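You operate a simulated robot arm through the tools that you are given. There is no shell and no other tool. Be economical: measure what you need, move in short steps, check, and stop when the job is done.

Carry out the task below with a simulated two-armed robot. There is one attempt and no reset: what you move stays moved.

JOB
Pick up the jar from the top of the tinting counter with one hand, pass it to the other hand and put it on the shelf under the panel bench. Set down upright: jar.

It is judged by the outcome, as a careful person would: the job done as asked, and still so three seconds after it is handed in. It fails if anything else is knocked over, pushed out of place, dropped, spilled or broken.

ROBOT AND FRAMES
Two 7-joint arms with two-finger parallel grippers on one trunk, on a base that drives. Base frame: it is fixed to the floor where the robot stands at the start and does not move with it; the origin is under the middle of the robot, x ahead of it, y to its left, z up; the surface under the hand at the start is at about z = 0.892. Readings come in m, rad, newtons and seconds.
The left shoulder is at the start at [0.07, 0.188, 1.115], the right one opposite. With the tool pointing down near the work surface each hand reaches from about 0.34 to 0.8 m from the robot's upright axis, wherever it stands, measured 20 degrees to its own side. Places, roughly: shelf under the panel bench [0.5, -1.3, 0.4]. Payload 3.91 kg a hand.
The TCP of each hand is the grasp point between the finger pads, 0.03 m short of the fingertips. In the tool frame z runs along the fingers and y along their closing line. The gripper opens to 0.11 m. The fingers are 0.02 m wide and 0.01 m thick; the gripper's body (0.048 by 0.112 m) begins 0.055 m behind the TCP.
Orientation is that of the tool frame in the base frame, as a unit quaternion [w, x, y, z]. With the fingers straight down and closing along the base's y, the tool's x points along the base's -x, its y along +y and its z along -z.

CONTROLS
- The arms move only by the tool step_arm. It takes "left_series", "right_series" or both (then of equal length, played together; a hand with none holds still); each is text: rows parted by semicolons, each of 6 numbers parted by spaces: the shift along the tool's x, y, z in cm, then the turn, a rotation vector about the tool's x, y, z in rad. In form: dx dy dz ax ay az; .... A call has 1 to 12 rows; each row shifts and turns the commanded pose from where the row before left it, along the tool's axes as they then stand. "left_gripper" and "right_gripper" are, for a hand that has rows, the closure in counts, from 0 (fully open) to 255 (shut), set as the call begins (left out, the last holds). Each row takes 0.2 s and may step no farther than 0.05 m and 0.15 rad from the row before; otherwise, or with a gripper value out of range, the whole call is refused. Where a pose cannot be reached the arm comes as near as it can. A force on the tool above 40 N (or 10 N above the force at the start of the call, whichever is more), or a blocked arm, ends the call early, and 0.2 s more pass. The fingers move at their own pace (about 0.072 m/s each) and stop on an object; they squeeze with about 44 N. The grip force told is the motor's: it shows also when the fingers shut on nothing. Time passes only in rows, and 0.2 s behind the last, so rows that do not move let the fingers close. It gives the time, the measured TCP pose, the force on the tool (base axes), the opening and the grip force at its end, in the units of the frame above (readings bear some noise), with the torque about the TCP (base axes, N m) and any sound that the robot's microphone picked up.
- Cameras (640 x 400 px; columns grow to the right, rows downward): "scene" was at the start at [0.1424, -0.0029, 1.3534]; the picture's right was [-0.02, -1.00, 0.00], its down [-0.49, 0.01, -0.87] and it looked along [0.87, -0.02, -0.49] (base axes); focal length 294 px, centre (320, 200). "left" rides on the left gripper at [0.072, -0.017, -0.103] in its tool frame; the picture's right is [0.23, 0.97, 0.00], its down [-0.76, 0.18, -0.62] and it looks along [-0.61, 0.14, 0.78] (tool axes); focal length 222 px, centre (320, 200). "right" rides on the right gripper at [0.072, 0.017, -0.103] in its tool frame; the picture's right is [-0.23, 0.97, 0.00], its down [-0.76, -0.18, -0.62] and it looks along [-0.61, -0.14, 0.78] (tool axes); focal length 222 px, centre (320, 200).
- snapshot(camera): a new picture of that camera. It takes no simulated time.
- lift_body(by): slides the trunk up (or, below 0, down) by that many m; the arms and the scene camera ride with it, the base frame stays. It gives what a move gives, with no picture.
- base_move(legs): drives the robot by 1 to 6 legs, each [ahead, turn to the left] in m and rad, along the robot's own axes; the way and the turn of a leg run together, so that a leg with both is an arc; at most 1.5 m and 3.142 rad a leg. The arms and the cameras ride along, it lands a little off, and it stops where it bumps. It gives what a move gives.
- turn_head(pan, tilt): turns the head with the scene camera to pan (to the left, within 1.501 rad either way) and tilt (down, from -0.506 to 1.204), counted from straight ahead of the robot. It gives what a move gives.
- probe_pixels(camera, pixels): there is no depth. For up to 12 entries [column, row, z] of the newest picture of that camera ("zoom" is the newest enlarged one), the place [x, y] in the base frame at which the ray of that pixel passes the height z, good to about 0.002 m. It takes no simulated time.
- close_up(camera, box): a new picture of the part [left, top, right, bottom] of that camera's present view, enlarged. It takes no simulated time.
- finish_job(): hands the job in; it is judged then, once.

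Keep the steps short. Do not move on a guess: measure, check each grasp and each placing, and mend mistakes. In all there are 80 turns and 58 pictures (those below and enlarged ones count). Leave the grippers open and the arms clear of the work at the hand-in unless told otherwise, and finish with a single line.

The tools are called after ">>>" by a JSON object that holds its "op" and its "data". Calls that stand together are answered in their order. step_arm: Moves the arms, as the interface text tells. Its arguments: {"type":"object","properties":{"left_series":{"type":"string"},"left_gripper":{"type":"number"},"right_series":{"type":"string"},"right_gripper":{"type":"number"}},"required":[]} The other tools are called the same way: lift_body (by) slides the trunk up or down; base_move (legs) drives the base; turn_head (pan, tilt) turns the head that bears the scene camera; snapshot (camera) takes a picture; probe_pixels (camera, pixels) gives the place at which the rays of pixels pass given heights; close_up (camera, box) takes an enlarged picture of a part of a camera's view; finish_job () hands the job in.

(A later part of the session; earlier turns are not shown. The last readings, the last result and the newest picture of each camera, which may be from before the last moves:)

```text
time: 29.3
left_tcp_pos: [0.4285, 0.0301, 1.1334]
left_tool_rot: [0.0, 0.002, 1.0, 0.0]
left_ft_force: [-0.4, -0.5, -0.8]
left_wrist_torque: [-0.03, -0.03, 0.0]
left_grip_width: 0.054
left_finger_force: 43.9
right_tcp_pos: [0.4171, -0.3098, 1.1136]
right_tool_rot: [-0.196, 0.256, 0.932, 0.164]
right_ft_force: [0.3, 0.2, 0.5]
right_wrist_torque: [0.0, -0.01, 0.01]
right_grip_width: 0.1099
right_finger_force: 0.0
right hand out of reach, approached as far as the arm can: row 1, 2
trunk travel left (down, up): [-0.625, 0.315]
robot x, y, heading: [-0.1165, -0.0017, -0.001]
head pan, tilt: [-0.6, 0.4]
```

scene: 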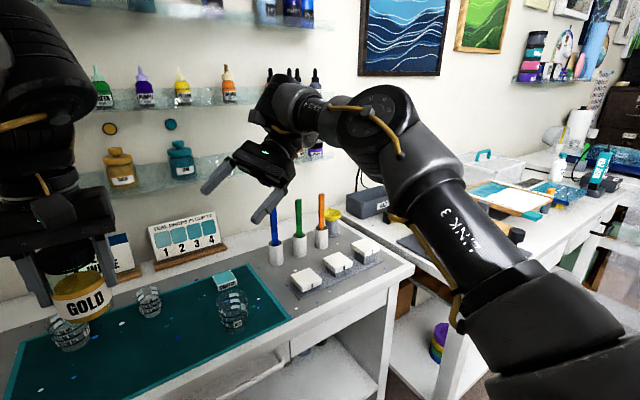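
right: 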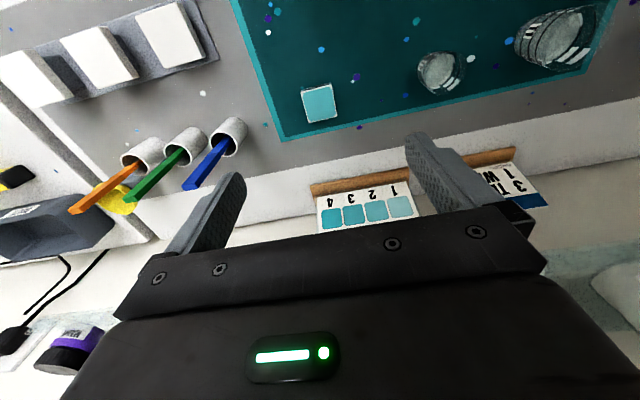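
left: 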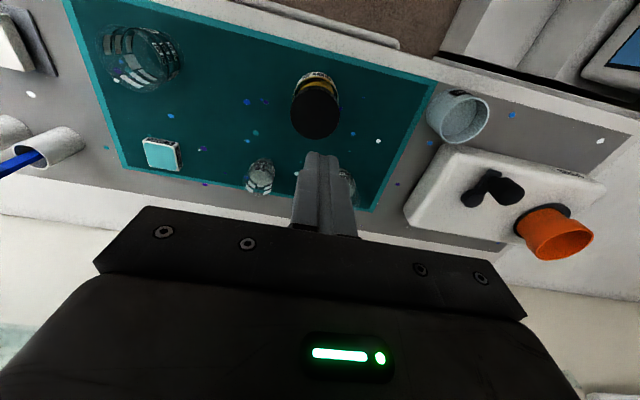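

The right arm is free again and the jar is still held. Pointing the right hand inward is limited by its own camera, so I'll change the plan. The left hand turns 90° so its fingers sit fore and aft of the jar. The right hand then points forward, tilted 20° down and closing along y, which also suits placing the jar on the shelf.

>>> {"op": "step_arm", "data": {"left_series": "-2.4 -2.7 0 0 0 0;-2.4 -2.7 0 0 0 0;-2.2 -2.6 0 0 0 0;0 0 0 0 0 0.1428;0 0 0 0 0 0.1428;0 0 0 0 0 0.1428;0 0 0 0 0 0.1428;0 0 0 0 0 0.1428;0 0 0 0 0 0.1428;0 0 0 0 0 0.1428;0 0 0 0 0 0.1428;0 0 0 0 0 0.1428", "right_series": "0 0 0 -0.0024 -0.1316 -0.0575;0 0 0 -0.0024 -0.1316 -0.0575;0 0 0 -0.0024 -0.1316 -0.0575;0 0 0 -0.0024 -0.1316 -0.0575;0 0 0 -0.0024 -0.1316 -0.0575;0 0 0 -0.0024 -0.1316 -0.0575;0 0 0 -0.0024 -0.1316 -0.0575;0 0 0 -0.0024 -0.1316 -0.0575;0 0 0 -0.0024 -0.1316 -0.0575;0 0 0 -0.0024 -0.1316 -0.0575;0 0 0 -0.0024 -0.1316 -0.0575;0 0 0 -0.0024 -0.1316 -0.0575"}}

>>> {"op": "turn_head", "data": {"pan": -0.1, "tilt": 0.45}}

>>> {"op": "snapshot", "data": {"camera": "scene"}}

```text
time: 32.1
left_tcp_pos: [0.4869, -0.0159, 1.1276]
left_tool_rot: [0.01, 0.583, 0.812, -0.021]
left_ft_force: [0.6, -0.7, -0.9]
left_wrist_torque: [0.04, 0.01, 0.01]
left_grip_width: 0.0541
left_finger_force: 43.8
left hand out of reach, approached as far as the arm can: row 2, 3
right_tcp_pos: [0.4272, -0.3204, 1.114]
right_tool_rot: [0.575, 0.001, 0.818, 0.001]
right_ft_force: [0.2, -0.1, 0.3]
right_wrist_torque: [0.02, 0.01, 0.0]
right_grip_width: 0.1097
right_finger_force: 0.0
right hand out of reach, approached as far as the arm can: row 8, 9, 11
trunk travel left (down, up): [-0.625, 0.315]
robot x, y, heading: [-0.1195, 0.0, 0.001]
head pan, tilt: [-0.6, 0.4]
stopped in row 12 (left hand): the arm was blocked; the commanded pose is now the measured one
```

```text
time: 33.1
left_tcp_pos: [0.4858, -0.0181, 1.1281]
left_tool_rot: [0.01, 0.584, 0.811, -0.02]
left_ft_force: [0.2, -0.1, -0.4]
left_wrist_torque: [0.0, 0.0, 0.01]
left_grip_width: 0.0543
left_finger_force: 43.6
right_tcp_pos: [0.4283, -0.3198, 1.1128]
right_tool_rot: [0.574, 0.001, 0.819, 0.0]
right_ft_force: [0.3, -0.5, 0.9]
right_wrist_torque: [0.02, 0.01, -0.04]
right_grip_width: 0.1102
right_finger_force: 0.0
trunk travel left (down, up): [-0.625, 0.315]
robot x, y, heading: [-0.1182, -0.001, -0.0]
head pan, tilt: [-0.099, 0.45]
```

```text
30 pictures are left
```

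scene: 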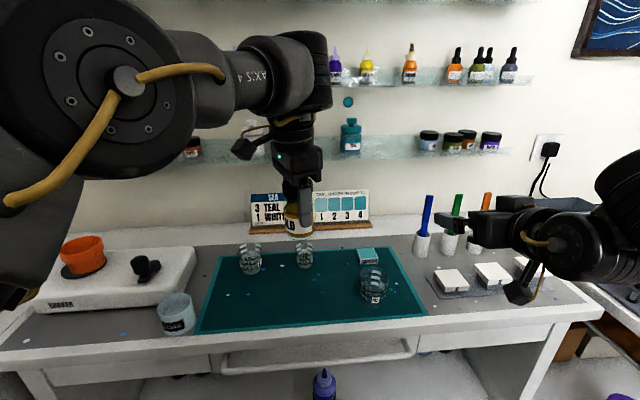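

The left hand stopped at its joint limit with a 71° yaw, and the jar is safe. That is enough: I'll have the right hand approach along the left's finger line, yawed 18.7° left. I'll move the left hand 6 cm forward and bring the right hand to a pose 16 cm behind the jar.

>>> {"op": "step_arm", "data": {"left_series": "-0.96 2.84 0 0 0 0;-0.96 2.84 0 0 0 0;0 0 0 0 0 0;0 0 0 0 0 0;0 0 0 0 0 0;0 0 0 0 0 0;0 0 0 0 0 0;0 0 0 0 0 0;0 0 0 0 0 0;0 0 0 0 0 0", "right_series": "0.2 4.17 -0.55 0 0 0;0.2 4.17 -0.55 0 0 0;0.2 4.17 -0.55 0 0 0;0.2 4.17 -0.55 0 0 0;0.2 4.17 -0.55 0 0 0;0.2 4.17 -0.55 0 0 0;0 0 0 -0.102 0 -0.0372;0 0 0 -0.102 0 -0.0372;0 0 0 -0.102 0 -0.0372;0 0 0 0 0 0"}}

>>> {"op": "snapshot", "data": {"camera": "scene"}}

>>> {"op": "snapshot", "data": {"camera": "right"}}

```text
time: 35.3
left_tcp_pos: [0.4935, -0.0173, 1.1122]
left_tool_rot: [0.011, 0.583, 0.812, -0.021]
left_ft_force: [0.0, 0.3, -1.5]
left_wrist_torque: [0.0, 0.0, 0.02]
left_grip_width: 0.054
left_finger_force: 44.0
left hand out of reach, approached as far as the arm can: row 1, 2
right_tcp_pos: [0.5328, -0.1694, 1.13]
right_tool_rot: [0.567, -0.132, 0.808, 0.094]
right_ft_force: [0.0, 0.9, 0.3]
right_wrist_torque: [-0.02, -0.02, -0.02]
right_grip_width: 0.11
right_finger_force: 0.1
right hand out of reach, approached as far as the arm can: row 1, 2, 3, 4, 5, 6
trunk travel left (down, up): [-0.625, 0.315]
robot x, y, heading: [-0.1221, 0.0034, 0.003]
head pan, tilt: [-0.099, 0.45]
```

```text
29 pictures are left
```

scene: 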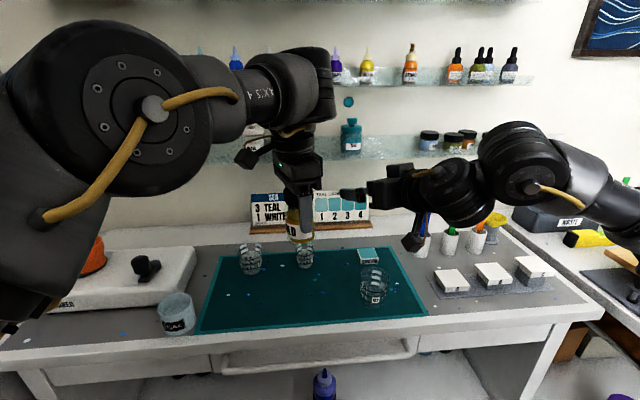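

```text
28 pictures are left
```

right: 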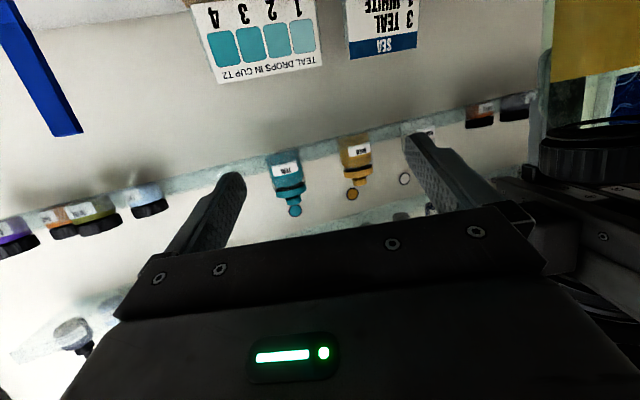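

Pointing straight ahead, the right hand can't get close enough. A better match is for the right hand to point 60° inward with its camera underneath, and for the left hand to yaw back to 30° so its finger line lies along that approach. I'll rotate both in place; the gap between them is about 10 cm.

>>> {"op": "step_arm", "data": {"left_series": "0 0 0 0 0 -0.144;0 0 0 0 0 -0.144;0 0 0 0 0 -0.144;0 0 0 0 0 -0.144;0 0 0 0 0 -0.144;0 0 0 0 0 0", "right_series": "0 0 0 -0.136 0 -0.0495;0 0 0 -0.136 0 -0.0495;0 0 0 -0.136 0 -0.0495;0 0 0 -0.136 0 -0.0495;0 0 0 -0.136 0 -0.0495;0 0 0 0 0 0"}}

>>> {"op": "snapshot", "data": {"camera": "scene"}}

```text
time: 36.7
left_tcp_pos: [0.4944, -0.0175, 1.1144]
left_tool_rot: [0.004, 0.258, 0.966, -0.025]
left_ft_force: [0.6, 0.3, -1.8]
left_wrist_torque: [-0.01, 0.01, 0.03]
left_grip_width: 0.0541
left_finger_force: 43.5
right_tcp_pos: [0.5338, -0.1704, 1.1291]
right_tool_rot: [0.497, -0.41, 0.709, 0.287]
right_ft_force: [-0.6, 0.0, 0.9]
right_wrist_torque: [-0.06, 0.01, 0.01]
right_grip_width: 0.1098
right_finger_force: 0.1
trunk travel left (down, up): [-0.625, 0.315]
robot x, y, heading: [-0.118, -0.0002, 0.004]
head pan, tilt: [-0.099, 0.45]
```

```text
27 pictures are left
```

scene: 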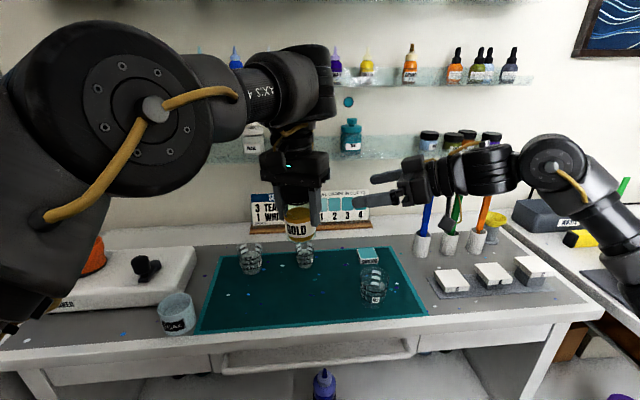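

Both hands moved freely. I'll straighten the left hand's small 3° tilt, move it 5 cm forward, and line the right hand up 13 cm behind the jar on the approach line.

>>> {"op": "step_arm", "data": {"left_series": "-2.17 1.25 0 -0.023 0.01 0;-2.17 1.25 0 -0.023 0.01 0;0 0 0 0 0 0;0 0 0 0 0 0;0 0 0 0 0 0", "right_series": "0 0 0 0 0 0;0 0 0 0 0 0;1.36 3.37 0.2 0 0 0;1.36 3.37 0.2 0 0 0;0 0 0 0 0 0"}}

>>> {"op": "snapshot", "data": {"camera": "scene"}}

>>> {"op": "snapshot", "data": {"camera": "right"}}

```text
time: 37.9
left_tcp_pos: [0.4956, -0.0092, 1.0904]
left_tool_rot: [-0.001, 0.256, 0.967, -0.001]
left_ft_force: [-0.6, 0.4, -1.0]
left_wrist_torque: [-0.01, 0.01, 0.03]
left_grip_width: 0.0539
left_finger_force: 43.6
left hand out of reach, approached as far as the arm can: row 1, 2
right_tcp_pos: [0.4733, -0.1392, 1.1032]
right_tool_rot: [0.497, -0.409, 0.709, 0.287]
right_ft_force: [-0.5, -0.2, -0.1]
right_wrist_torque: [0.01, 0.02, -0.01]
right_grip_width: 0.11
right_finger_force: 0.0
trunk travel left (down, up): [-0.625, 0.315]
robot x, y, heading: [-0.1225, -0.0007, 0.001]
head pan, tilt: [-0.099, 0.45]
```

```text
26 pictures are left
```

scene: 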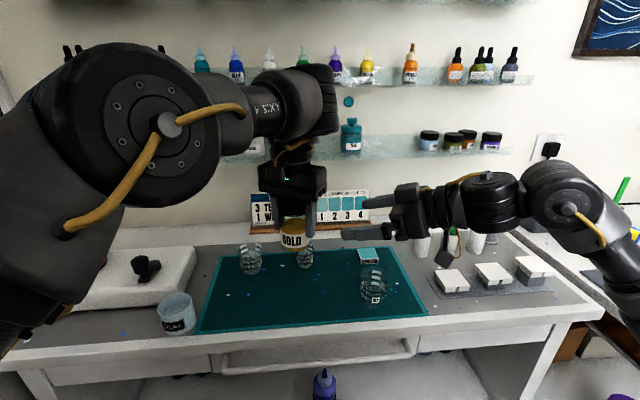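

```text
25 pictures are left
```

right: 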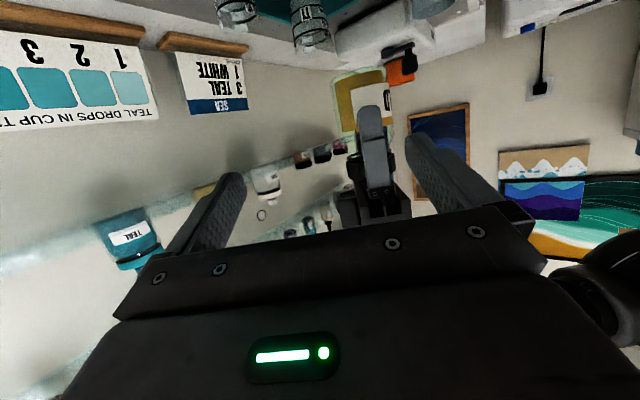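

The left hand holds the jar upright at (0.496, −0.009), TCP z 1.090. The jar sits 4.6 cm to the right of the gripper's centre line in the right camera's view, as calculated. I'll shift sideways and down 2.5 cm, then look.

>>> {"op": "step_arm", "data": {"right_series": "1.18 2.29 0.43 0 0 0;1.18 2.29 0.43 0 0 0;0 0 0 0 0 0"}}

>>> {"op": "snapshot", "data": {"camera": "right"}}

>>> {"op": "close_up", "data": {"camera": "scene", "box": [240, 130, 440, 290]}}

```text
time: 38.7
left_tcp_pos: [0.4964, -0.0086, 1.0903]
left_tool_rot: [-0.001, 0.255, 0.967, -0.001]
left_ft_force: [-0.4, 0.5, -0.9]
left_wrist_torque: [-0.02, 0.02, 0.0]
left_grip_width: 0.0538
left_finger_force: 44.1
right_tcp_pos: [0.4326, -0.1193, 1.0764]
right_tool_rot: [0.497, -0.409, 0.709, 0.287]
right_ft_force: [-0.9, -0.7, 0.3]
right_wrist_torque: [0.0, 0.0, 0.0]
right_grip_width: 0.1101
right_finger_force: 0.0
trunk travel left (down, up): [-0.625, 0.315]
robot x, y, heading: [-0.117, 0.0007, 0.0]
head pan, tilt: [-0.099, 0.45]
```

```text
24 pictures are left
```

right: 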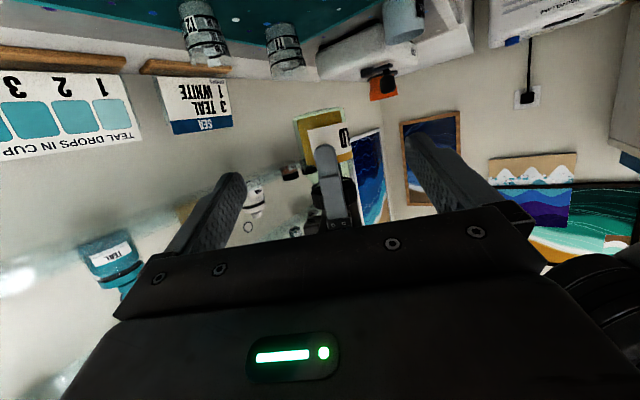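

```text
2.50 times, centred on (340, 210) of scene
```

zoom: 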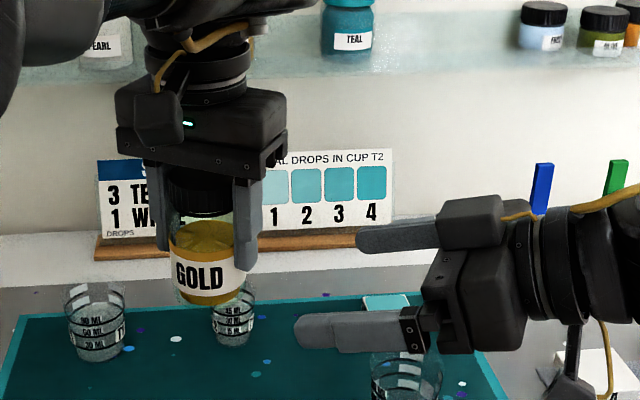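

The alignment is right: zero lateral offset, 11.6 cm left to go, TCP 1.4 cm below the left's. I'll advance 8 cm horizontally with open fingers, then check.

>>> {"op": "step_arm", "data": {"right_series": "-0.94 0 2.585 0 0 0;-0.94 0 2.585 0 0 0;-0.94 0 2.585 0 0 0;0 0 0 0 0 0", "right_gripper": 0}}

>>> {"op": "snapshot", "data": {"camera": "right"}}

>>> {"op": "close_up", "data": {"camera": "scene", "box": [240, 130, 440, 290]}}

```text
time: 39.7
left_tcp_pos: [0.4969, -0.0101, 1.0909]
left_tool_rot: [-0.002, 0.257, 0.966, -0.002]
left_ft_force: [-0.1, -0.2, -1.9]
left_wrist_torque: [0.01, 0.0, -0.03]
left_grip_width: 0.054
left_finger_force: 43.6
right_tcp_pos: [0.4746, -0.0472, 1.0774]
right_tool_rot: [0.498, -0.409, 0.709, 0.287]
right_ft_force: [-0.7, 0.3, -1.1]
right_wrist_torque: [0.01, -0.03, 0.0]
right_grip_width: 0.1102
right_finger_force: 0.0
trunk travel left (down, up): [-0.625, 0.315]
robot x, y, heading: [-0.1193, 0.0025, -0.0]
head pan, tilt: [-0.099, 0.45]
```

```text
22 pictures are left
```

right: 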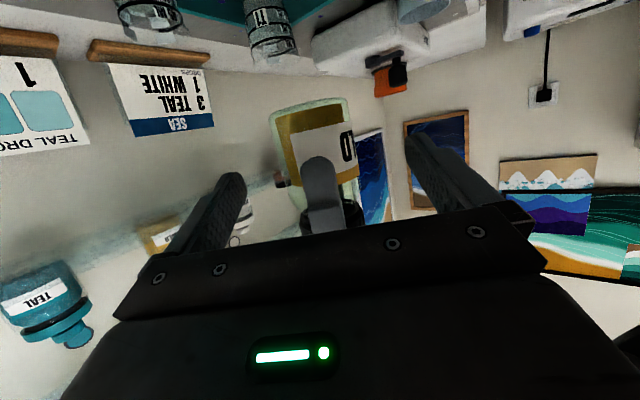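

```text
2.50 times, centred on (340, 210) of scene
```

zoom: 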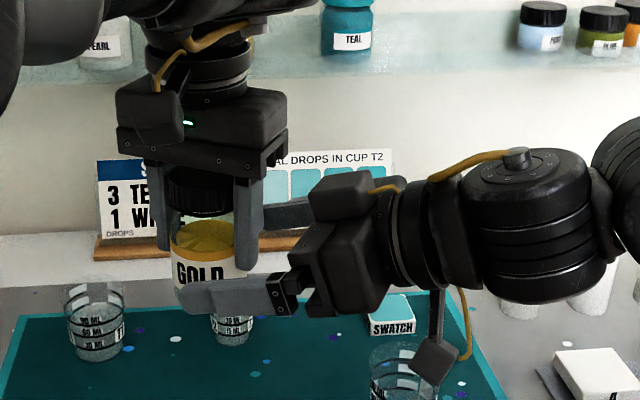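

It is still centred and clear, with 3 cm left. I'll advance in 1 cm rows.

>>> {"op": "step_arm", "data": {"right_series": "-0.342 0 0.94 0 0 0;-0.342 0 0.94 0 0 0;-0.342 0 0.94 0 0 0;0 0 0 0 0 0"}}

>>> {"op": "close_up", "data": {"camera": "scene", "box": [240, 130, 400, 260]}}

>>> {"op": "snapshot", "data": {"camera": "right"}}

```text
time: 40.7
left_tcp_pos: [0.4979, -0.0081, 1.0915]
left_tool_rot: [0.0, 0.256, 0.967, -0.002]
left_ft_force: [-0.4, -0.9, -1.4]
left_wrist_torque: [-0.01, 0.03, 0.03]
left_grip_width: 0.0541
left_finger_force: 44.0
right_tcp_pos: [0.4898, -0.0206, 1.0775]
right_tool_rot: [0.497, -0.409, 0.709, 0.287]
right_ft_force: [-0.1, -0.5, 0.4]
right_wrist_torque: [-0.03, 0.0, -0.01]
right_grip_width: 0.1102
right_finger_force: 0.0
trunk travel left (down, up): [-0.625, 0.315]
robot x, y, heading: [-0.1182, -0.0012, -0.006]
head pan, tilt: [-0.099, 0.45]
```

```text
3.08 times, centred on (320, 195) of scene
```

zoom: 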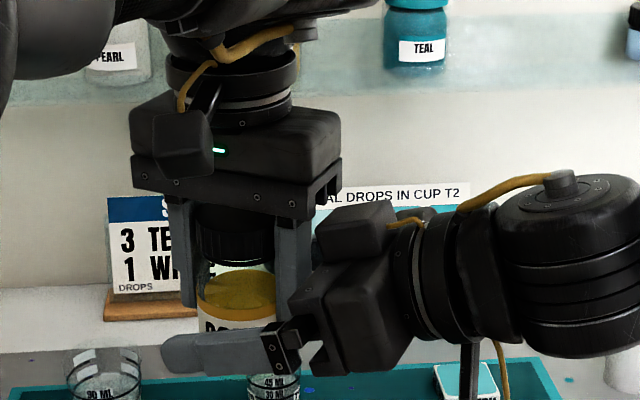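

```text
19 pictures are left
```

right: 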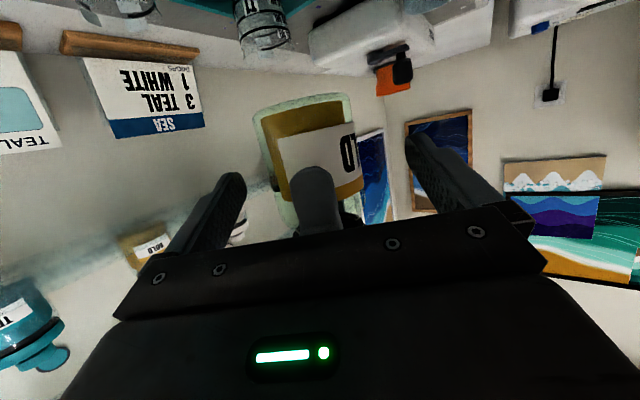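

The right fingers now straddle the jar with no contact. I'll close the right gripper on the glass.

>>> {"op": "step_arm", "data": {"right_series": "0 0 0 0 0 0;0 0 0 0 0 0;0 0 0 0 0 0;0 0 0 0 0 0;0 0 0 0 0 0", "right_gripper": 255}}

```text
time: 41.9
left_tcp_pos: [0.4943, -0.0082, 1.0912]
left_tool_rot: [-0.001, 0.257, 0.967, -0.002]
left_ft_force: [-26.3, 6.1, 2.0]
left_wrist_torque: [0.12, 0.32, -0.25]
left_grip_width: 0.0539
left_finger_force: 44.0
right_tcp_pos: [0.4911, -0.0212, 1.0761]
right_tool_rot: [0.498, -0.408, 0.71, 0.287]
right_ft_force: [26.4, -5.4, -2.1]
right_wrist_torque: [-0.12, 0.05, -0.14]
right_grip_width: 0.0535
right_finger_force: 44.4
trunk travel left (down, up): [-0.625, 0.315]
robot x, y, heading: [-0.1191, 0.0015, -0.003]
head pan, tilt: [-0.099, 0.45]
```

Both hands hold the jar (53.5 mm, 44 N each). The left arm is near its limit for rising, so I'll raise the trunk 0.14 m, which moves both hands together and adds clearance above the counter. Then I'll open the left a little and lower the jar out of it with the right hand.

>>> {"op": "lift_body", "data": {"by": 0.14}}

>>> {"op": "step_arm", "data": {"left_series": "0 0 0 0 0 0;0 0 0 0 0 0;0 0 0 0 0 0", "left_gripper": 105}}

>>> {"op": "close_up", "data": {"camera": "scene", "box": [240, 130, 400, 260]}}

```text
time: 43.5
left_tcp_pos: [0.4955, -0.0097, 1.2305]
left_tool_rot: [-0.002, 0.255, 0.967, -0.001]
left_ft_force: [-33.6, 11.6, -1.1]
left_wrist_torque: [0.09, 0.35, -0.51]
left_grip_width: 0.0542
left_finger_force: 44.0
right_tcp_pos: [0.4905, -0.0223, 1.2171]
right_tool_rot: [0.498, -0.408, 0.71, 0.286]
right_ft_force: [34.1, -12.5, 0.2]
right_wrist_torque: [0.1, 0.14, -0.03]
right_grip_width: 0.0535
right_finger_force: 44.5
trunk travel left (down, up): [-0.765, 0.175]
robot x, y, heading: [-0.1199, -0.0003, -0.001]
head pan, tilt: [-0.099, 0.45]
```

```text
time: 44.3
left_tcp_pos: [0.4963, -0.0076, 1.2319]
left_tool_rot: [0.0, 0.255, 0.967, -0.002]
left_ft_force: [-0.6, 0.2, -0.1]
left_wrist_torque: [-0.01, -0.01, 0.02]
left_grip_width: 0.0648
left_finger_force: 0.1
right_tcp_pos: [0.4893, -0.0195, 1.2173]
right_tool_rot: [0.498, -0.409, 0.709, 0.287]
right_ft_force: [0.4, -0.4, -0.7]
right_wrist_torque: [0.01, 0.02, 0.04]
right_grip_width: 0.0535
right_finger_force: 44.0
trunk travel left (down, up): [-0.765, 0.175]
robot x, y, heading: [-0.118, -0.002, 0.001]
head pan, tilt: [-0.099, 0.45]
```

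```text
3.08 times, centred on (320, 195) of scene
```

zoom: 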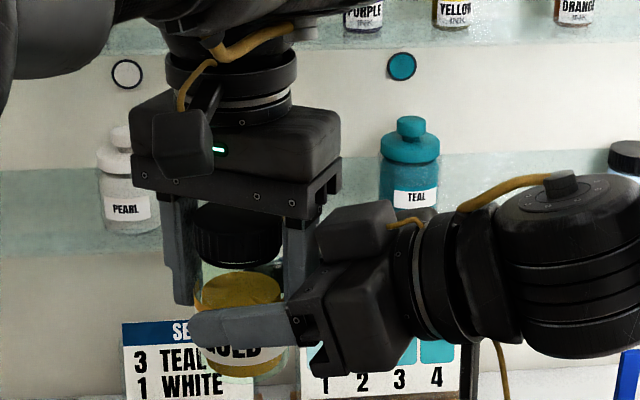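

The right hand holds the jar alone, and the left fingers are 5 mm off on each side. I'll lower the right hand straight down by 9 cm.

>>> {"op": "step_arm", "data": {"right_series": "0.94 0 0.342 0 0 0;1.88 0 0.684 0 0 0;1.88 0 0.684 0 0 0;1.88 0 0.684 0 0 0;1.88 0 0.684 0 0 0;0 0 0 0 0 0"}}

>>> {"op": "close_up", "data": {"camera": "scene", "box": [240, 130, 400, 280]}}

```text
time: 45.7
left_tcp_pos: [0.4967, -0.009, 1.2328]
left_tool_rot: [0.0, 0.255, 0.967, -0.001]
left_ft_force: [-0.2, -0.9, -0.4]
left_wrist_torque: [-0.02, -0.02, -0.02]
left_grip_width: 0.0647
left_finger_force: 0.1
right_tcp_pos: [0.4894, -0.0209, 1.1278]
right_tool_rot: [0.497, -0.409, 0.709, 0.287]
right_ft_force: [-0.2, -0.1, -0.7]
right_wrist_torque: [0.0, 0.01, -0.01]
right_grip_width: 0.0532
right_finger_force: 43.9
trunk travel left (down, up): [-0.765, 0.175]
robot x, y, heading: [-0.1201, -0.0005, -0.0]
head pan, tilt: [-0.099, 0.45]
```

```text
2.67 times, centred on (320, 205) of scene
```

zoom: 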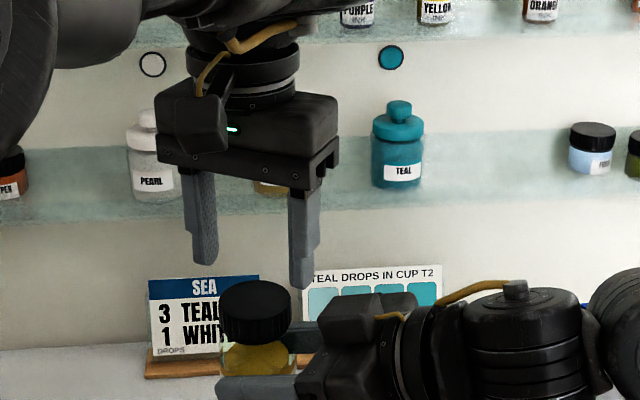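

The pass worked: the right hand holds the jar upright at 53 mm and 44 N, with the jar bottom about 4.55 cm below the TCP. I'll raise the trunk for clearance, move the left hand away to the left, and turn the right hand to point forward.

>>> {"op": "lift_body", "data": {"by": 0.12}}

>>> {"op": "step_arm", "data": {"left_series": "2 3.46 0 0 0 0;2 3.46 0 0 0 0;2 3.46 0 0 0 0;2 3.46 0 0 0 0;2 3.46 0 0 0 0;2 3.46 0 0 0 0;0 0 0 0 0 -0.13;0 0 0 0 0 -0.13;0 0 0 0 0 -0.13;0 0 0 0 0 -0.13;4 0 0 0 0 0;4 0 0 0 0 0", "left_gripper": 0, "right_series": "0 0 0 0 0 0;1.25 -2.68 -3.43 0 0 0;1.25 -2.68 -3.43 0 0 0;1.25 -2.68 -3.43 0 0 0;1.25 -2.68 -3.43 0 0 0;0 0 0 0.123 0 0.0448;0 0 0 0.123 0 0.0448;0 0 0 0.123 0 0.0448;0 0 0 0.123 0 0.0448;0 0 0 0.123 0 0.0448;0 0 0 0.123 0 0.0448;0 0 0 0.123 0 0.0448"}}

>>> {"op": "snapshot", "data": {"camera": "scene"}}

```text
time: 47.2
left_tcp_pos: [0.4977, -0.0081, 1.3522]
left_tool_rot: [-0.001, 0.255, 0.967, -0.002]
left_ft_force: [-0.1, -0.1, -0.9]
left_wrist_torque: [-0.02, 0.0, 0.0]
left_grip_width: 0.0647
left_finger_force: 0.1
right_tcp_pos: [0.4895, -0.0213, 1.2478]
right_tool_rot: [0.498, -0.41, 0.708, 0.288]
right_ft_force: [-1.4, -0.3, -0.9]
right_wrist_torque: [-0.02, -0.01, 0.01]
right_grip_width: 0.0532
right_finger_force: 44.1
trunk travel left (down, up): [-0.885, 0.055]
robot x, y, heading: [-0.1184, -0.0, -0.001]
head pan, tilt: [-0.099, 0.45]
```

```text
time: 49.8
left_tcp_pos: [0.4127, 0.2299, 1.3518]
left_tool_rot: [0.0, 0.006, 1.0, 0.002]
left_ft_force: [0.3, 0.4, 1.0]
left_wrist_torque: [-0.07, 0.0, 0.04]
left_grip_width: 0.1102
left_finger_force: 0.1
right_tcp_pos: [0.5072, -0.1968, 1.2482]
right_tool_rot: [0.574, -0.054, 0.816, 0.037]
right_ft_force: [0.4, 0.4, -0.4]
right_wrist_torque: [0.0, 0.02, -0.02]
right_grip_width: 0.0532
right_finger_force: 44.0
trunk travel left (down, up): [-0.885, 0.055]
robot x, y, heading: [-0.121, 0.0004, 0.004]
head pan, tilt: [-0.099, 0.45]
```

```text
16 pictures are left
```

scene: 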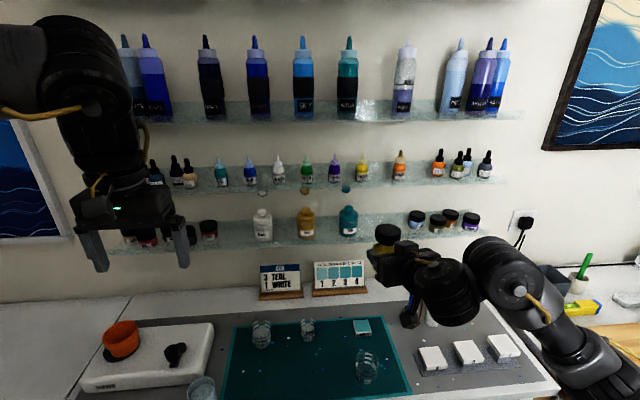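

The jar is steady in the right hand and the left is clear. I'll drive: back 0.15 m, turn right, ahead 1.1 m, then turn left to face the panel bench.

>>> {"op": "base_move", "data": {"legs": [[-0.15, 0], [0, -1.571], [1.1, 0], [0, 1.571]]}}

>>> {"op": "turn_head", "data": {"pan": -0.25, "tilt": 0.85}}

>>> {"op": "snapshot", "data": {"camera": "scene"}}

```text
time: 64.2
left_tcp_pos: [0.2516, -0.8868, 1.3509]
left_tool_rot: [-0.001, 0.013, 1.0, 0.004]
left_ft_force: [-0.2, 0.1, 1.2]
left_wrist_torque: [-0.02, 0.04, 0.03]
left_grip_width: 0.1099
left_finger_force: 0.2
right_tcp_pos: [0.3399, -1.315, 1.2472]
right_tool_rot: [0.573, -0.046, 0.817, 0.033]
right_ft_force: [0.1, -0.2, -0.5]
right_wrist_torque: [0.01, 0.0, 0.02]
right_grip_width: 0.053
right_finger_force: 44.2
trunk travel left (down, up): [-0.885, 0.055]
robot x, y, heading: [-0.2855, -1.1017, -0.02]
head pan, tilt: [-0.099, 0.45]
```

```text
time: 65.0
left_tcp_pos: [0.2523, -0.8869, 1.3522]
left_tool_rot: [0.001, 0.013, 1.0, 0.004]
left_ft_force: [0.0, 0.2, 0.1]
left_wrist_torque: [-0.02, -0.02, -0.02]
left_grip_width: 0.1101
left_finger_force: 0.0
right_tcp_pos: [0.3392, -1.3145, 1.2479]
right_tool_rot: [0.574, -0.046, 0.817, 0.034]
right_ft_force: [-0.7, -0.1, -0.8]
right_wrist_torque: [0.01, 0.04, 0.01]
right_grip_width: 0.0534
right_finger_force: 43.9
trunk travel left (down, up): [-0.885, 0.055]
robot x, y, heading: [-0.285, -1.1069, -0.015]
head pan, tilt: [-0.25, 0.85]
```

```text
15 pictures are left
```

scene: 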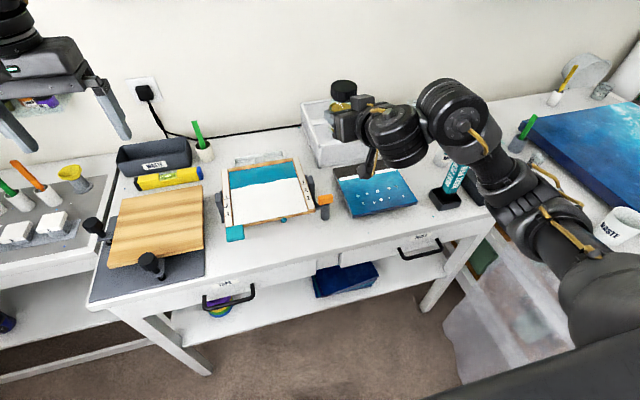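

I'm now facing the panel bench. I'll measure its front edge and the shelf items before lowering the trunk.

>>> {"op": "probe_pixels", "data": {"camera": "scene", "pixels": [[320, 262, 0.89], [105, 305, 0.89], [450, 228, 0.89], [250, 300, 0.78], [265, 319, 0.4], [345, 298, 0.4], [445, 278, 0.4], [220, 315, 0.4], [415, 290, 0.4], [210, 370, 0.0], [425, 308, 0.0]]}}

```text
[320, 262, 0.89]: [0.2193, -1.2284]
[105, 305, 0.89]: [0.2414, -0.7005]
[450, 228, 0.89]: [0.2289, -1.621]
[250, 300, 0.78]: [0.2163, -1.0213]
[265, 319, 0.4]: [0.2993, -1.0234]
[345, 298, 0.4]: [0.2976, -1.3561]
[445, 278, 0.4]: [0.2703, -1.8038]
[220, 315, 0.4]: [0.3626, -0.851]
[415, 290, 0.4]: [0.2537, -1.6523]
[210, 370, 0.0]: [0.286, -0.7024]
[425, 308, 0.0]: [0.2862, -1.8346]
```

The bench's front edge is at x ≈ 0.22 and the shelf's front edge at x ≈ 0.29. The jar's front is now at about 0.38, so I'll back up 0.20 m and then lower the trunk partway in front of the bench.

>>> {"op": "base_move", "data": {"legs": [[-0.2, 0.017]]}}

>>> {"op": "lift_body", "data": {"by": -0.5}}

>>> {"op": "turn_head", "data": {"pan": -0.25, "tilt": 0.6}}

>>> {"op": "snapshot", "data": {"camera": "scene"}}

```text
time: 66.6
left_tcp_pos: [0.0535, -0.8777, 1.349]
left_tool_rot: [-0.002, 0.005, 1.0, 0.004]
left_ft_force: [0.6, 0.5, -0.1]
left_wrist_torque: [0.02, 0.06, 0.02]
left_grip_width: 0.1098
left_finger_force: 0.0
right_tcp_pos: [0.1458, -1.3041, 1.2452]
right_tool_rot: [0.571, -0.052, 0.818, 0.038]
right_ft_force: [0.5, -0.4, -1.7]
right_wrist_torque: [0.01, 0.0, 0.06]
right_grip_width: 0.0533
right_finger_force: 44.1
trunk travel left (down, up): [-0.885, 0.055]
robot x, y, heading: [-0.4834, -1.1005, -0.001]
head pan, tilt: [-0.25, 0.85]
```

```text
refused: -0.5 is not a number from -0.4 to 0.4
```

```text
time: 67.4
left_tcp_pos: [0.0465, -0.8772, 1.3524]
left_tool_rot: [0.0, 0.006, 1.0, 0.004]
left_ft_force: [0.2, -1.0, 0.1]
left_wrist_torque: [-0.02, -0.01, -0.03]
left_grip_width: 0.1099
left_finger_force: 0.1
right_tcp_pos: [0.1413, -1.3026, 1.248]
right_tool_rot: [0.573, -0.054, 0.817, 0.039]
right_ft_force: [0.5, 0.4, -0.4]
right_wrist_torque: [0.02, 0.05, 0.0]
right_grip_width: 0.0531
right_finger_force: 44.1
trunk travel left (down, up): [-0.885, 0.055]
robot x, y, heading: [-0.4885, -1.0984, 0.001]
head pan, tilt: [-0.25, 0.6]
```

```text
14 pictures are left
```

scene: 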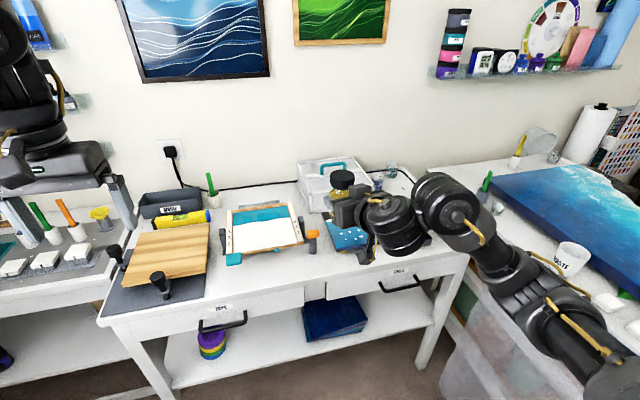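

>>> {"op": "probe_pixels", "data": {"camera": "scene", "pixels": [[470, 258, 0.89], [585, 372, 0.89], [210, 355, 0.4], [335, 338, 0.4], [305, 335, 0.4], [362, 330, 0.4], [265, 360, 0.4], [400, 333, 0.4], [340, 262, 0.89], [390, 290, 0.8]]}}

>>> {"op": "turn_head", "data": {"pan": -1.0, "tilt": 0.8}}

>>> {"op": "snapshot", "data": {"camera": "scene"}}

```text
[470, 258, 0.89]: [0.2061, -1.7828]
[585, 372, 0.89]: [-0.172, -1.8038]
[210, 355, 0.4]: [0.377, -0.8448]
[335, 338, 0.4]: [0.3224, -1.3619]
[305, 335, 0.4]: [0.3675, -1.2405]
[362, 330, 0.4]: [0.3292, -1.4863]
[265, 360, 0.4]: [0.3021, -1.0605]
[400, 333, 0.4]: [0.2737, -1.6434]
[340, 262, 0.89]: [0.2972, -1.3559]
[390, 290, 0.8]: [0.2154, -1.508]
```

```text
time: 68.5
left_tcp_pos: [0.0483, -0.8784, 1.351]
left_tool_rot: [0.0, 0.005, 1.0, 0.003]
left_ft_force: [-0.3, 0.6, 0.2]
left_wrist_torque: [0.01, -0.04, 0.02]
left_grip_width: 0.11
left_finger_force: 0.1
right_tcp_pos: [0.1423, -1.3028, 1.2458]
right_tool_rot: [0.572, -0.053, 0.818, 0.038]
right_ft_force: [0.6, 0.6, -0.8]
right_wrist_torque: [-0.01, 0.04, 0.01]
right_grip_width: 0.0534
right_finger_force: 43.5
trunk travel left (down, up): [-0.885, 0.055]
robot x, y, heading: [-0.4847, -1.1008, -0.001]
head pan, tilt: [-1.0, 0.799]
```

```text
13 pictures are left
```

scene: 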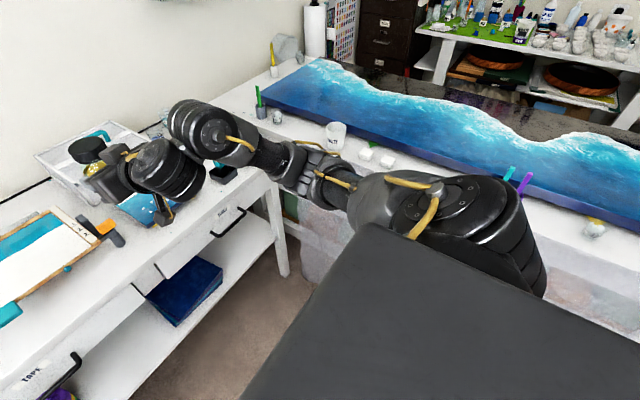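

On the shelf, a tape stack sits near y −0.88 and a blue box spans y −1.24 to −1.49. The free gap is at y ≈ −1.07. I'll shift the right hand 0.2 m left while still high, and check the elbow's margin to the side bench (front edge y ≈ −1.79).

>>> {"op": "probe_pixels", "data": {"camera": "scene", "pixels": [[520, 240, 1.25], [430, 180, 1.3], [420, 200, 1.2], [208, 262, 0.45], [150, 300, 0.42]]}}

>>> {"op": "step_arm", "data": {"right_series": "-0.18 3.97 0.49 0 0 0;-0.18 3.97 0.49 0 0 0;-0.18 3.97 0.49 0 0 0;-0.18 3.97 0.49 0 0 0;-0.18 3.97 0.49 0 0 0;0 0 0 0 0 0"}}

```text
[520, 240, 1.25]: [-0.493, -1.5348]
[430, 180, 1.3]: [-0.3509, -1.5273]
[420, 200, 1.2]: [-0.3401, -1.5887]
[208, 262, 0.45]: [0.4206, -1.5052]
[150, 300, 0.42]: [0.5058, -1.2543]
```

```text
time: 69.9
left_tcp_pos: [0.0471, -0.877, 1.3513]
left_tool_rot: [0.0, 0.006, 1.0, 0.003]
left_ft_force: [0.3, 0.1, -1.0]
left_wrist_torque: [0.0, -0.02, -0.01]
left_grip_width: 0.11
left_finger_force: 0.0
right_tcp_pos: [0.1519, -1.1039, 1.2452]
right_tool_rot: [0.573, -0.054, 0.817, 0.039]
right_ft_force: [0.9, -1.0, -1.2]
right_wrist_torque: [0.01, 0.01, 0.02]
right_grip_width: 0.0535
right_finger_force: 44.2
right hand out of reach, approached as far as the arm can: row 4, 5
trunk travel left (down, up): [-0.885, 0.055]
robot x, y, heading: [-0.4861, -1.1025, -0.001]
head pan, tilt: [-1.0, 0.799]
```

Reached: the jar hand is at (0.152, −1.104). I'll back up 4 cm for clearance from the drawer handle, then lower the trunk 0.65 m and look.

>>> {"op": "base_move", "data": {"legs": [[-0.04, 0]]}}

>>> {"op": "lift_body", "data": {"by": -0.4}}

>>> {"op": "lift_body", "data": {"by": -0.25}}

>>> {"op": "turn_head", "data": {"pan": 0.0, "tilt": 0.3}}

>>> {"op": "snapshot", "data": {"camera": "scene"}}

```text
time: 70.8
left_tcp_pos: [0.0179, -0.8778, 1.3459]
left_tool_rot: [-0.005, 0.006, 1.0, 0.004]
left_ft_force: [0.1, 0.1, -1.3]
left_wrist_torque: [-0.03, 0.08, 0.01]
left_grip_width: 0.1099
left_finger_force: 0.1
right_tcp_pos: [0.1236, -1.1058, 1.2386]
right_tool_rot: [0.57, -0.054, 0.819, 0.04]
right_ft_force: [1.1, -0.6, -1.3]
right_wrist_torque: [0.01, 0.02, 0.0]
right_grip_width: 0.0531
right_finger_force: 44.0
trunk travel left (down, up): [-0.885, 0.055]
robot x, y, heading: [-0.5252, -1.0999, 0.004]
head pan, tilt: [-1.0, 0.799]
```

```text
time: 74.6
left_tcp_pos: [0.0094, -0.8767, 0.9514]
left_tool_rot: [-0.001, 0.005, 1.0, 0.003]
left_ft_force: [-0.8, 0.4, 0.6]
left_wrist_torque: [0.02, 0.0, -0.05]
left_grip_width: 0.11
left_finger_force: 0.1
right_tcp_pos: [0.1135, -1.1049, 0.8441]
right_tool_rot: [0.572, -0.054, 0.817, 0.039]
right_ft_force: [0.5, 0.4, -0.7]
right_wrist_torque: [-0.03, 0.04, -0.02]
right_grip_width: 0.0534
right_finger_force: 44.5
trunk travel left (down, up): [-0.485, 0.455]
robot x, y, heading: [-0.5227, -1.1019, -0.003]
head pan, tilt: [-1.0, 0.799]
```

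```text
time: 77.2
left_tcp_pos: [0.0075, -0.8774, 0.7003]
left_tool_rot: [-0.001, 0.005, 1.0, 0.004]
left_ft_force: [0.5, 0.1, -0.7]
left_wrist_torque: [0.04, 0.03, -0.01]
left_grip_width: 0.11
left_finger_force: 0.1
right_tcp_pos: [0.1129, -1.1049, 0.5945]
right_tool_rot: [0.573, -0.053, 0.817, 0.039]
right_ft_force: [-0.5, -0.9, -1.1]
right_wrist_torque: [0.02, 0.01, 0.01]
right_grip_width: 0.0533
right_finger_force: 44.1
trunk travel left (down, up): [-0.235, 0.705]
robot x, y, heading: [-0.5266, -1.1045, -0.001]
head pan, tilt: [-1.0, 0.799]
```

```text
time: 78.5
left_tcp_pos: [0.0081, -0.8772, 0.6998]
left_tool_rot: [-0.001, 0.006, 1.0, 0.004]
left_ft_force: [0.2, 0.1, 0.1]
left_wrist_torque: [-0.05, 0.02, -0.03]
left_grip_width: 0.1101
left_finger_force: 0.1
right_tcp_pos: [0.114, -1.1048, 0.5944]
right_tool_rot: [0.572, -0.054, 0.818, 0.039]
right_ft_force: [0.5, 0.0, -1.1]
right_wrist_torque: [0.0, 0.03, -0.02]
right_grip_width: 0.0528
right_finger_force: 43.6
trunk travel left (down, up): [-0.235, 0.705]
robot x, y, heading: [-0.5248, -1.1043, -0.003]
head pan, tilt: [0.0, 0.3]
```

```text
12 pictures are left
```

scene: 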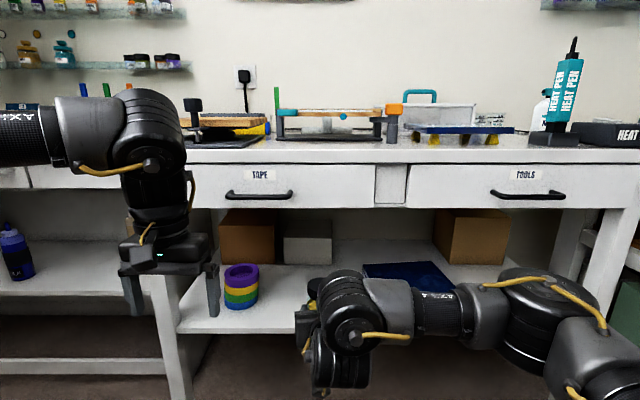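

I can see the gap between the tape stack (240,290) and the blue box (410,278). I'll measure the shelf's height, its edge and the items.

>>> {"op": "probe_pixels", "data": {"camera": "scene", "pixels": [[230, 332, 0.38], [230, 332, 0.4], [230, 332, 0.42], [240, 309, 0.4], [222, 300, 0.4], [258, 298, 0.4], [364, 264, 0.43], [290, 320, 0.4], [250, 264, 0.4], [300, 265, 0.4]]}}

>>> {"op": "close_up", "data": {"camera": "scene", "box": [160, 200, 480, 400]}}

```text
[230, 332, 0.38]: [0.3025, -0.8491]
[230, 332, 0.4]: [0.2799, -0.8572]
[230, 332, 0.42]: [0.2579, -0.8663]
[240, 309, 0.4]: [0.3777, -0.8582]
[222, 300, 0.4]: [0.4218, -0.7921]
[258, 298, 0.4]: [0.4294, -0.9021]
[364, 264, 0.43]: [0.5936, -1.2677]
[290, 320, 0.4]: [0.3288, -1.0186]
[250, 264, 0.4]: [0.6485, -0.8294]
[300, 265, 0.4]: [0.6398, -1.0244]
```

```text
2.00 times, centred on (320, 300) of scene
```

zoom: 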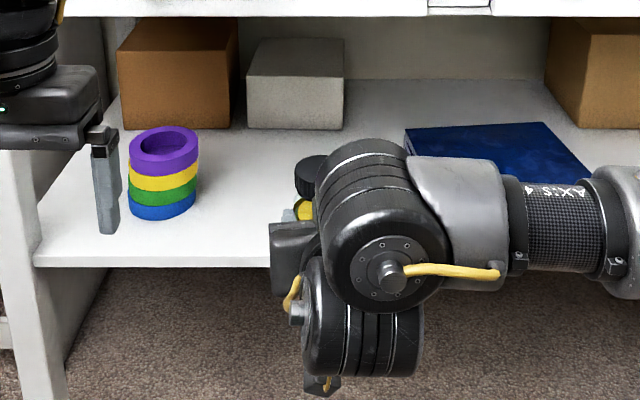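

The shelf top is at about z 0.385–0.40 with its front edge at x ≈ 0.30. Target for the jar: (0.39, −1.10), clear of the tapes (y > −0.91) and the blue box (y < −1.24). I'll pull the left hand back from the bench front, lower 9 cm, and drive in 0.20 m.

>>> {"op": "step_arm", "data": {"left_series": "4 0 0 0 0 0;4 0 0 0 0 0;4 0 0 0 0 0;0 0 0 0 0 0"}}

>>> {"op": "lift_body", "data": {"by": -0.09}}

>>> {"op": "base_move", "data": {"legs": [[0.2, 0]]}}

>>> {"op": "turn_head", "data": {"pan": 0.0, "tilt": 0.4}}

>>> {"op": "snapshot", "data": {"camera": "scene"}}

>>> {"op": "snapshot", "data": {"camera": "right"}}

```text
time: 79.5
left_tcp_pos: [-0.1006, -0.8745, 0.7025]
left_tool_rot: [-0.001, 0.005, 1.0, 0.004]
left_ft_force: [0.8, 0.1, -0.8]
left_wrist_torque: [0.01, 0.04, 0.01]
left_grip_width: 0.1099
left_finger_force: 0.2
left hand out of reach, approached as far as the arm can: row 3
right_tcp_pos: [0.1125, -1.1046, 0.596]
right_tool_rot: [0.572, -0.054, 0.817, 0.039]
right_ft_force: [0.2, 0.3, -1.1]
right_wrist_torque: [0.0, 0.05, 0.0]
right_grip_width: 0.0533
right_finger_force: 43.6
trunk travel left (down, up): [-0.235, 0.705]
robot x, y, heading: [-0.5262, -1.1002, 0.003]
head pan, tilt: [0.0, 0.3]
```

```text
time: 80.7
left_tcp_pos: [-0.0994, -0.874, 0.6138]
left_tool_rot: [-0.001, 0.005, 1.0, 0.004]
left_ft_force: [-0.3, 0.3, 0.0]
left_wrist_torque: [-0.01, 0.02, 0.02]
left_grip_width: 0.1102
left_finger_force: 0.0
right_tcp_pos: [0.1129, -1.1058, 0.5048]
right_tool_rot: [0.573, -0.053, 0.817, 0.039]
right_ft_force: [0.5, 0.9, -1.7]
right_wrist_torque: [-0.04, 0.03, 0.0]
right_grip_width: 0.0532
right_finger_force: 44.0
trunk travel left (down, up): [-0.145, 0.795]
robot x, y, heading: [-0.527, -1.0987, -0.0]
head pan, tilt: [0.0, 0.3]
```

```text
time: 82.3
left_tcp_pos: [0.1, -0.8732, 0.6132]
left_tool_rot: [-0.001, 0.005, 1.0, 0.005]
left_ft_force: [0.4, 0.3, -1.1]
left_wrist_torque: [-0.01, -0.02, -0.01]
left_grip_width: 0.1102
left_finger_force: 0.1
right_tcp_pos: [0.3141, -1.1041, 0.5041]
right_tool_rot: [0.573, -0.054, 0.817, 0.039]
right_ft_force: [0.2, -0.1, 0.1]
right_wrist_torque: [-0.02, 0.02, 0.01]
right_grip_width: 0.0532
right_finger_force: 43.8
trunk travel left (down, up): [-0.145, 0.795]
robot x, y, heading: [-0.3272, -1.1038, 0.002]
head pan, tilt: [0.0, 0.3]
```

```text
time: 83.0
left_tcp_pos: [0.0992, -0.875, 0.6118]
left_tool_rot: [-0.002, 0.006, 1.0, 0.005]
left_ft_force: [-0.2, 0.2, -0.6]
left_wrist_torque: [-0.01, -0.01, 0.01]
left_grip_width: 0.1101
left_finger_force: 0.0
right_tcp_pos: [0.3122, -1.1043, 0.5055]
right_tool_rot: [0.572, -0.055, 0.817, 0.04]
right_ft_force: [0.5, 0.4, -1.8]
right_wrist_torque: [-0.02, 0.03, 0.0]
right_grip_width: 0.0533
right_finger_force: 44.5
trunk travel left (down, up): [-0.145, 0.795]
robot x, y, heading: [-0.3201, -1.1032, 0.005]
head pan, tilt: [0.0, 0.4]
```

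```text
10 pictures are left
```

scene: 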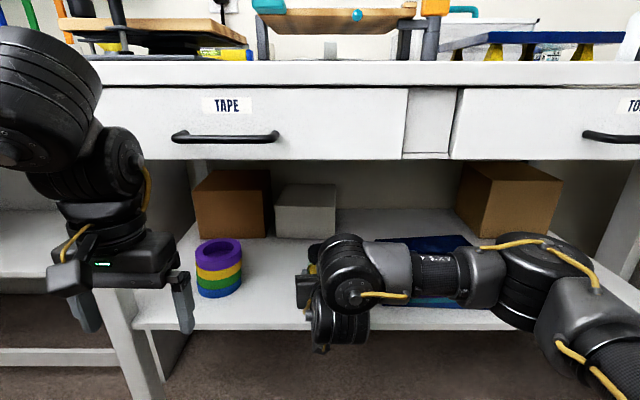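

```text
9 pictures are left
```

right: 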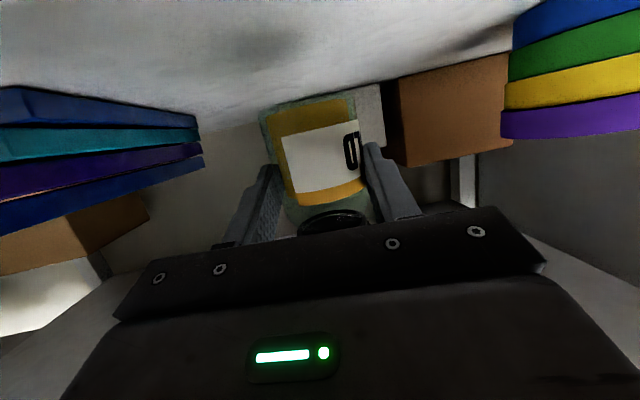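

The jar is in over the shelf with clear space around it, and the forearm stays in front of the bench. I'll reach 6 cm farther in and lower to about 1.5 cm above the shelf.

>>> {"op": "step_arm", "data": {"right_series": "-1.05 -0.4 2.89 0 0 0;-1.05 -0.4 2.89 0 0 0;1.88 0 0.68 0 0 0;1.88 0 0.68 0 0 0;0.94 0 0.34 0 0 0;0 0 0 0 0 0"}}

>>> {"op": "snapshot", "data": {"camera": "right"}}

>>> {"op": "close_up", "data": {"camera": "scene", "box": [180, 180, 420, 360]}}

```text
time: 84.2
left_tcp_pos: [0.0996, -0.8743, 0.6129]
left_tool_rot: [0.0, 0.005, 1.0, 0.003]
left_ft_force: [0.5, -0.5, 0.6]
left_wrist_torque: [-0.01, 0.02, 0.0]
left_grip_width: 0.1104
left_finger_force: 0.0
right_tcp_pos: [0.3774, -1.1033, 0.4688]
right_tool_rot: [0.581, -0.048, 0.811, 0.043]
right_ft_force: [4.8, 2.5, 15.8]
right_wrist_torque: [-0.16, -0.33, 0.09]
right_grip_width: 0.0532
right_finger_force: 43.8
trunk travel left (down, up): [-0.145, 0.795]
robot x, y, heading: [-0.3225, -1.1011, -0.001]
head pan, tilt: [0.0, 0.4]
stopped in row 6 (right hand): the force on the tool passed its limit at 41 N (the readings are from after the stop); the commanded pose is now the measured one
```

```text
8 pictures are left
```

right: 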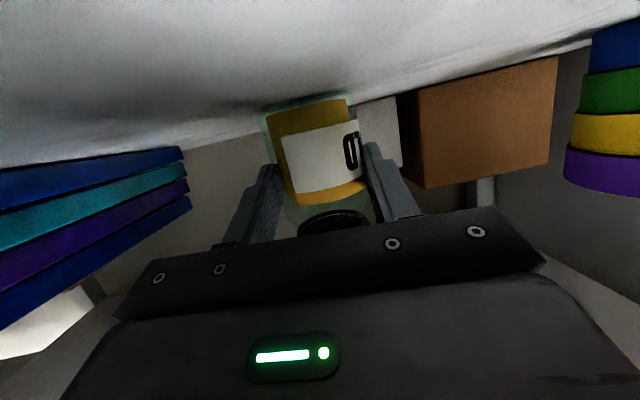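

```text
2.22 times, centred on (300, 270) of scene
```

zoom: 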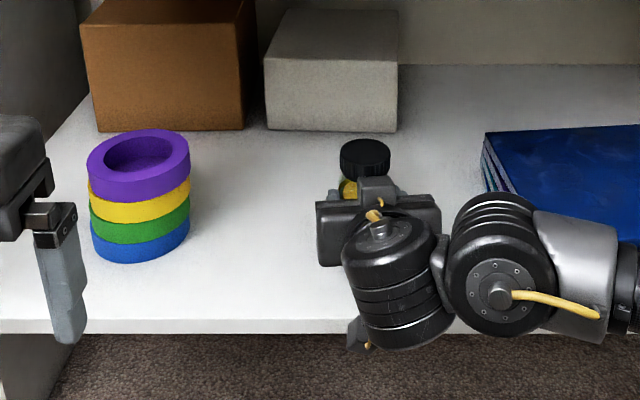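

The torque (−0.33 N m about y) fits contact at the jar's base and not at the camera, so the jar is standing on the shelf at z ≈ 0.42. I'll open the fingers gently.

>>> {"op": "step_arm", "data": {"right_series": "0 0 0 0 0 0;0 0 0 0 0 0;0 0 0 0 0 0", "right_gripper": 105}}

>>> {"op": "snapshot", "data": {"camera": "right"}}

```text
time: 85.0
left_tcp_pos: [0.0991, -0.875, 0.6124]
left_tool_rot: [-0.001, 0.006, 1.0, 0.004]
left_ft_force: [-0.1, -0.2, -0.5]
left_wrist_torque: [-0.01, 0.01, 0.01]
left_grip_width: 0.1099
left_finger_force: 0.2
right_tcp_pos: [0.3788, -1.1041, 0.4627]
right_tool_rot: [0.578, -0.049, 0.814, 0.041]
right_ft_force: [-0.8, -0.5, -0.1]
right_wrist_torque: [0.01, 0.0, 0.02]
right_grip_width: 0.0648
right_finger_force: 0.0
trunk travel left (down, up): [-0.145, 0.795]
robot x, y, heading: [-0.3212, -1.1008, -0.003]
head pan, tilt: [0.0, 0.4]
```

```text
6 pictures are left
```

right: 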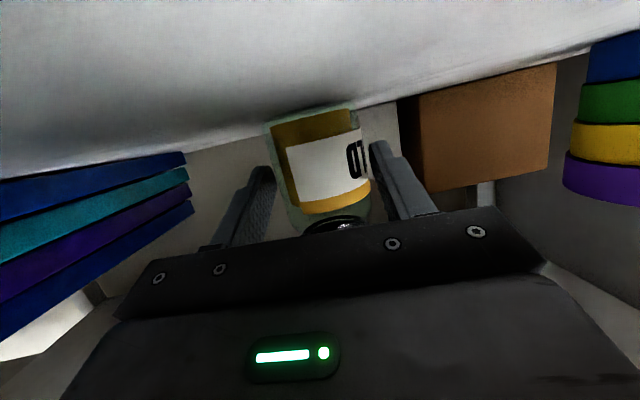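

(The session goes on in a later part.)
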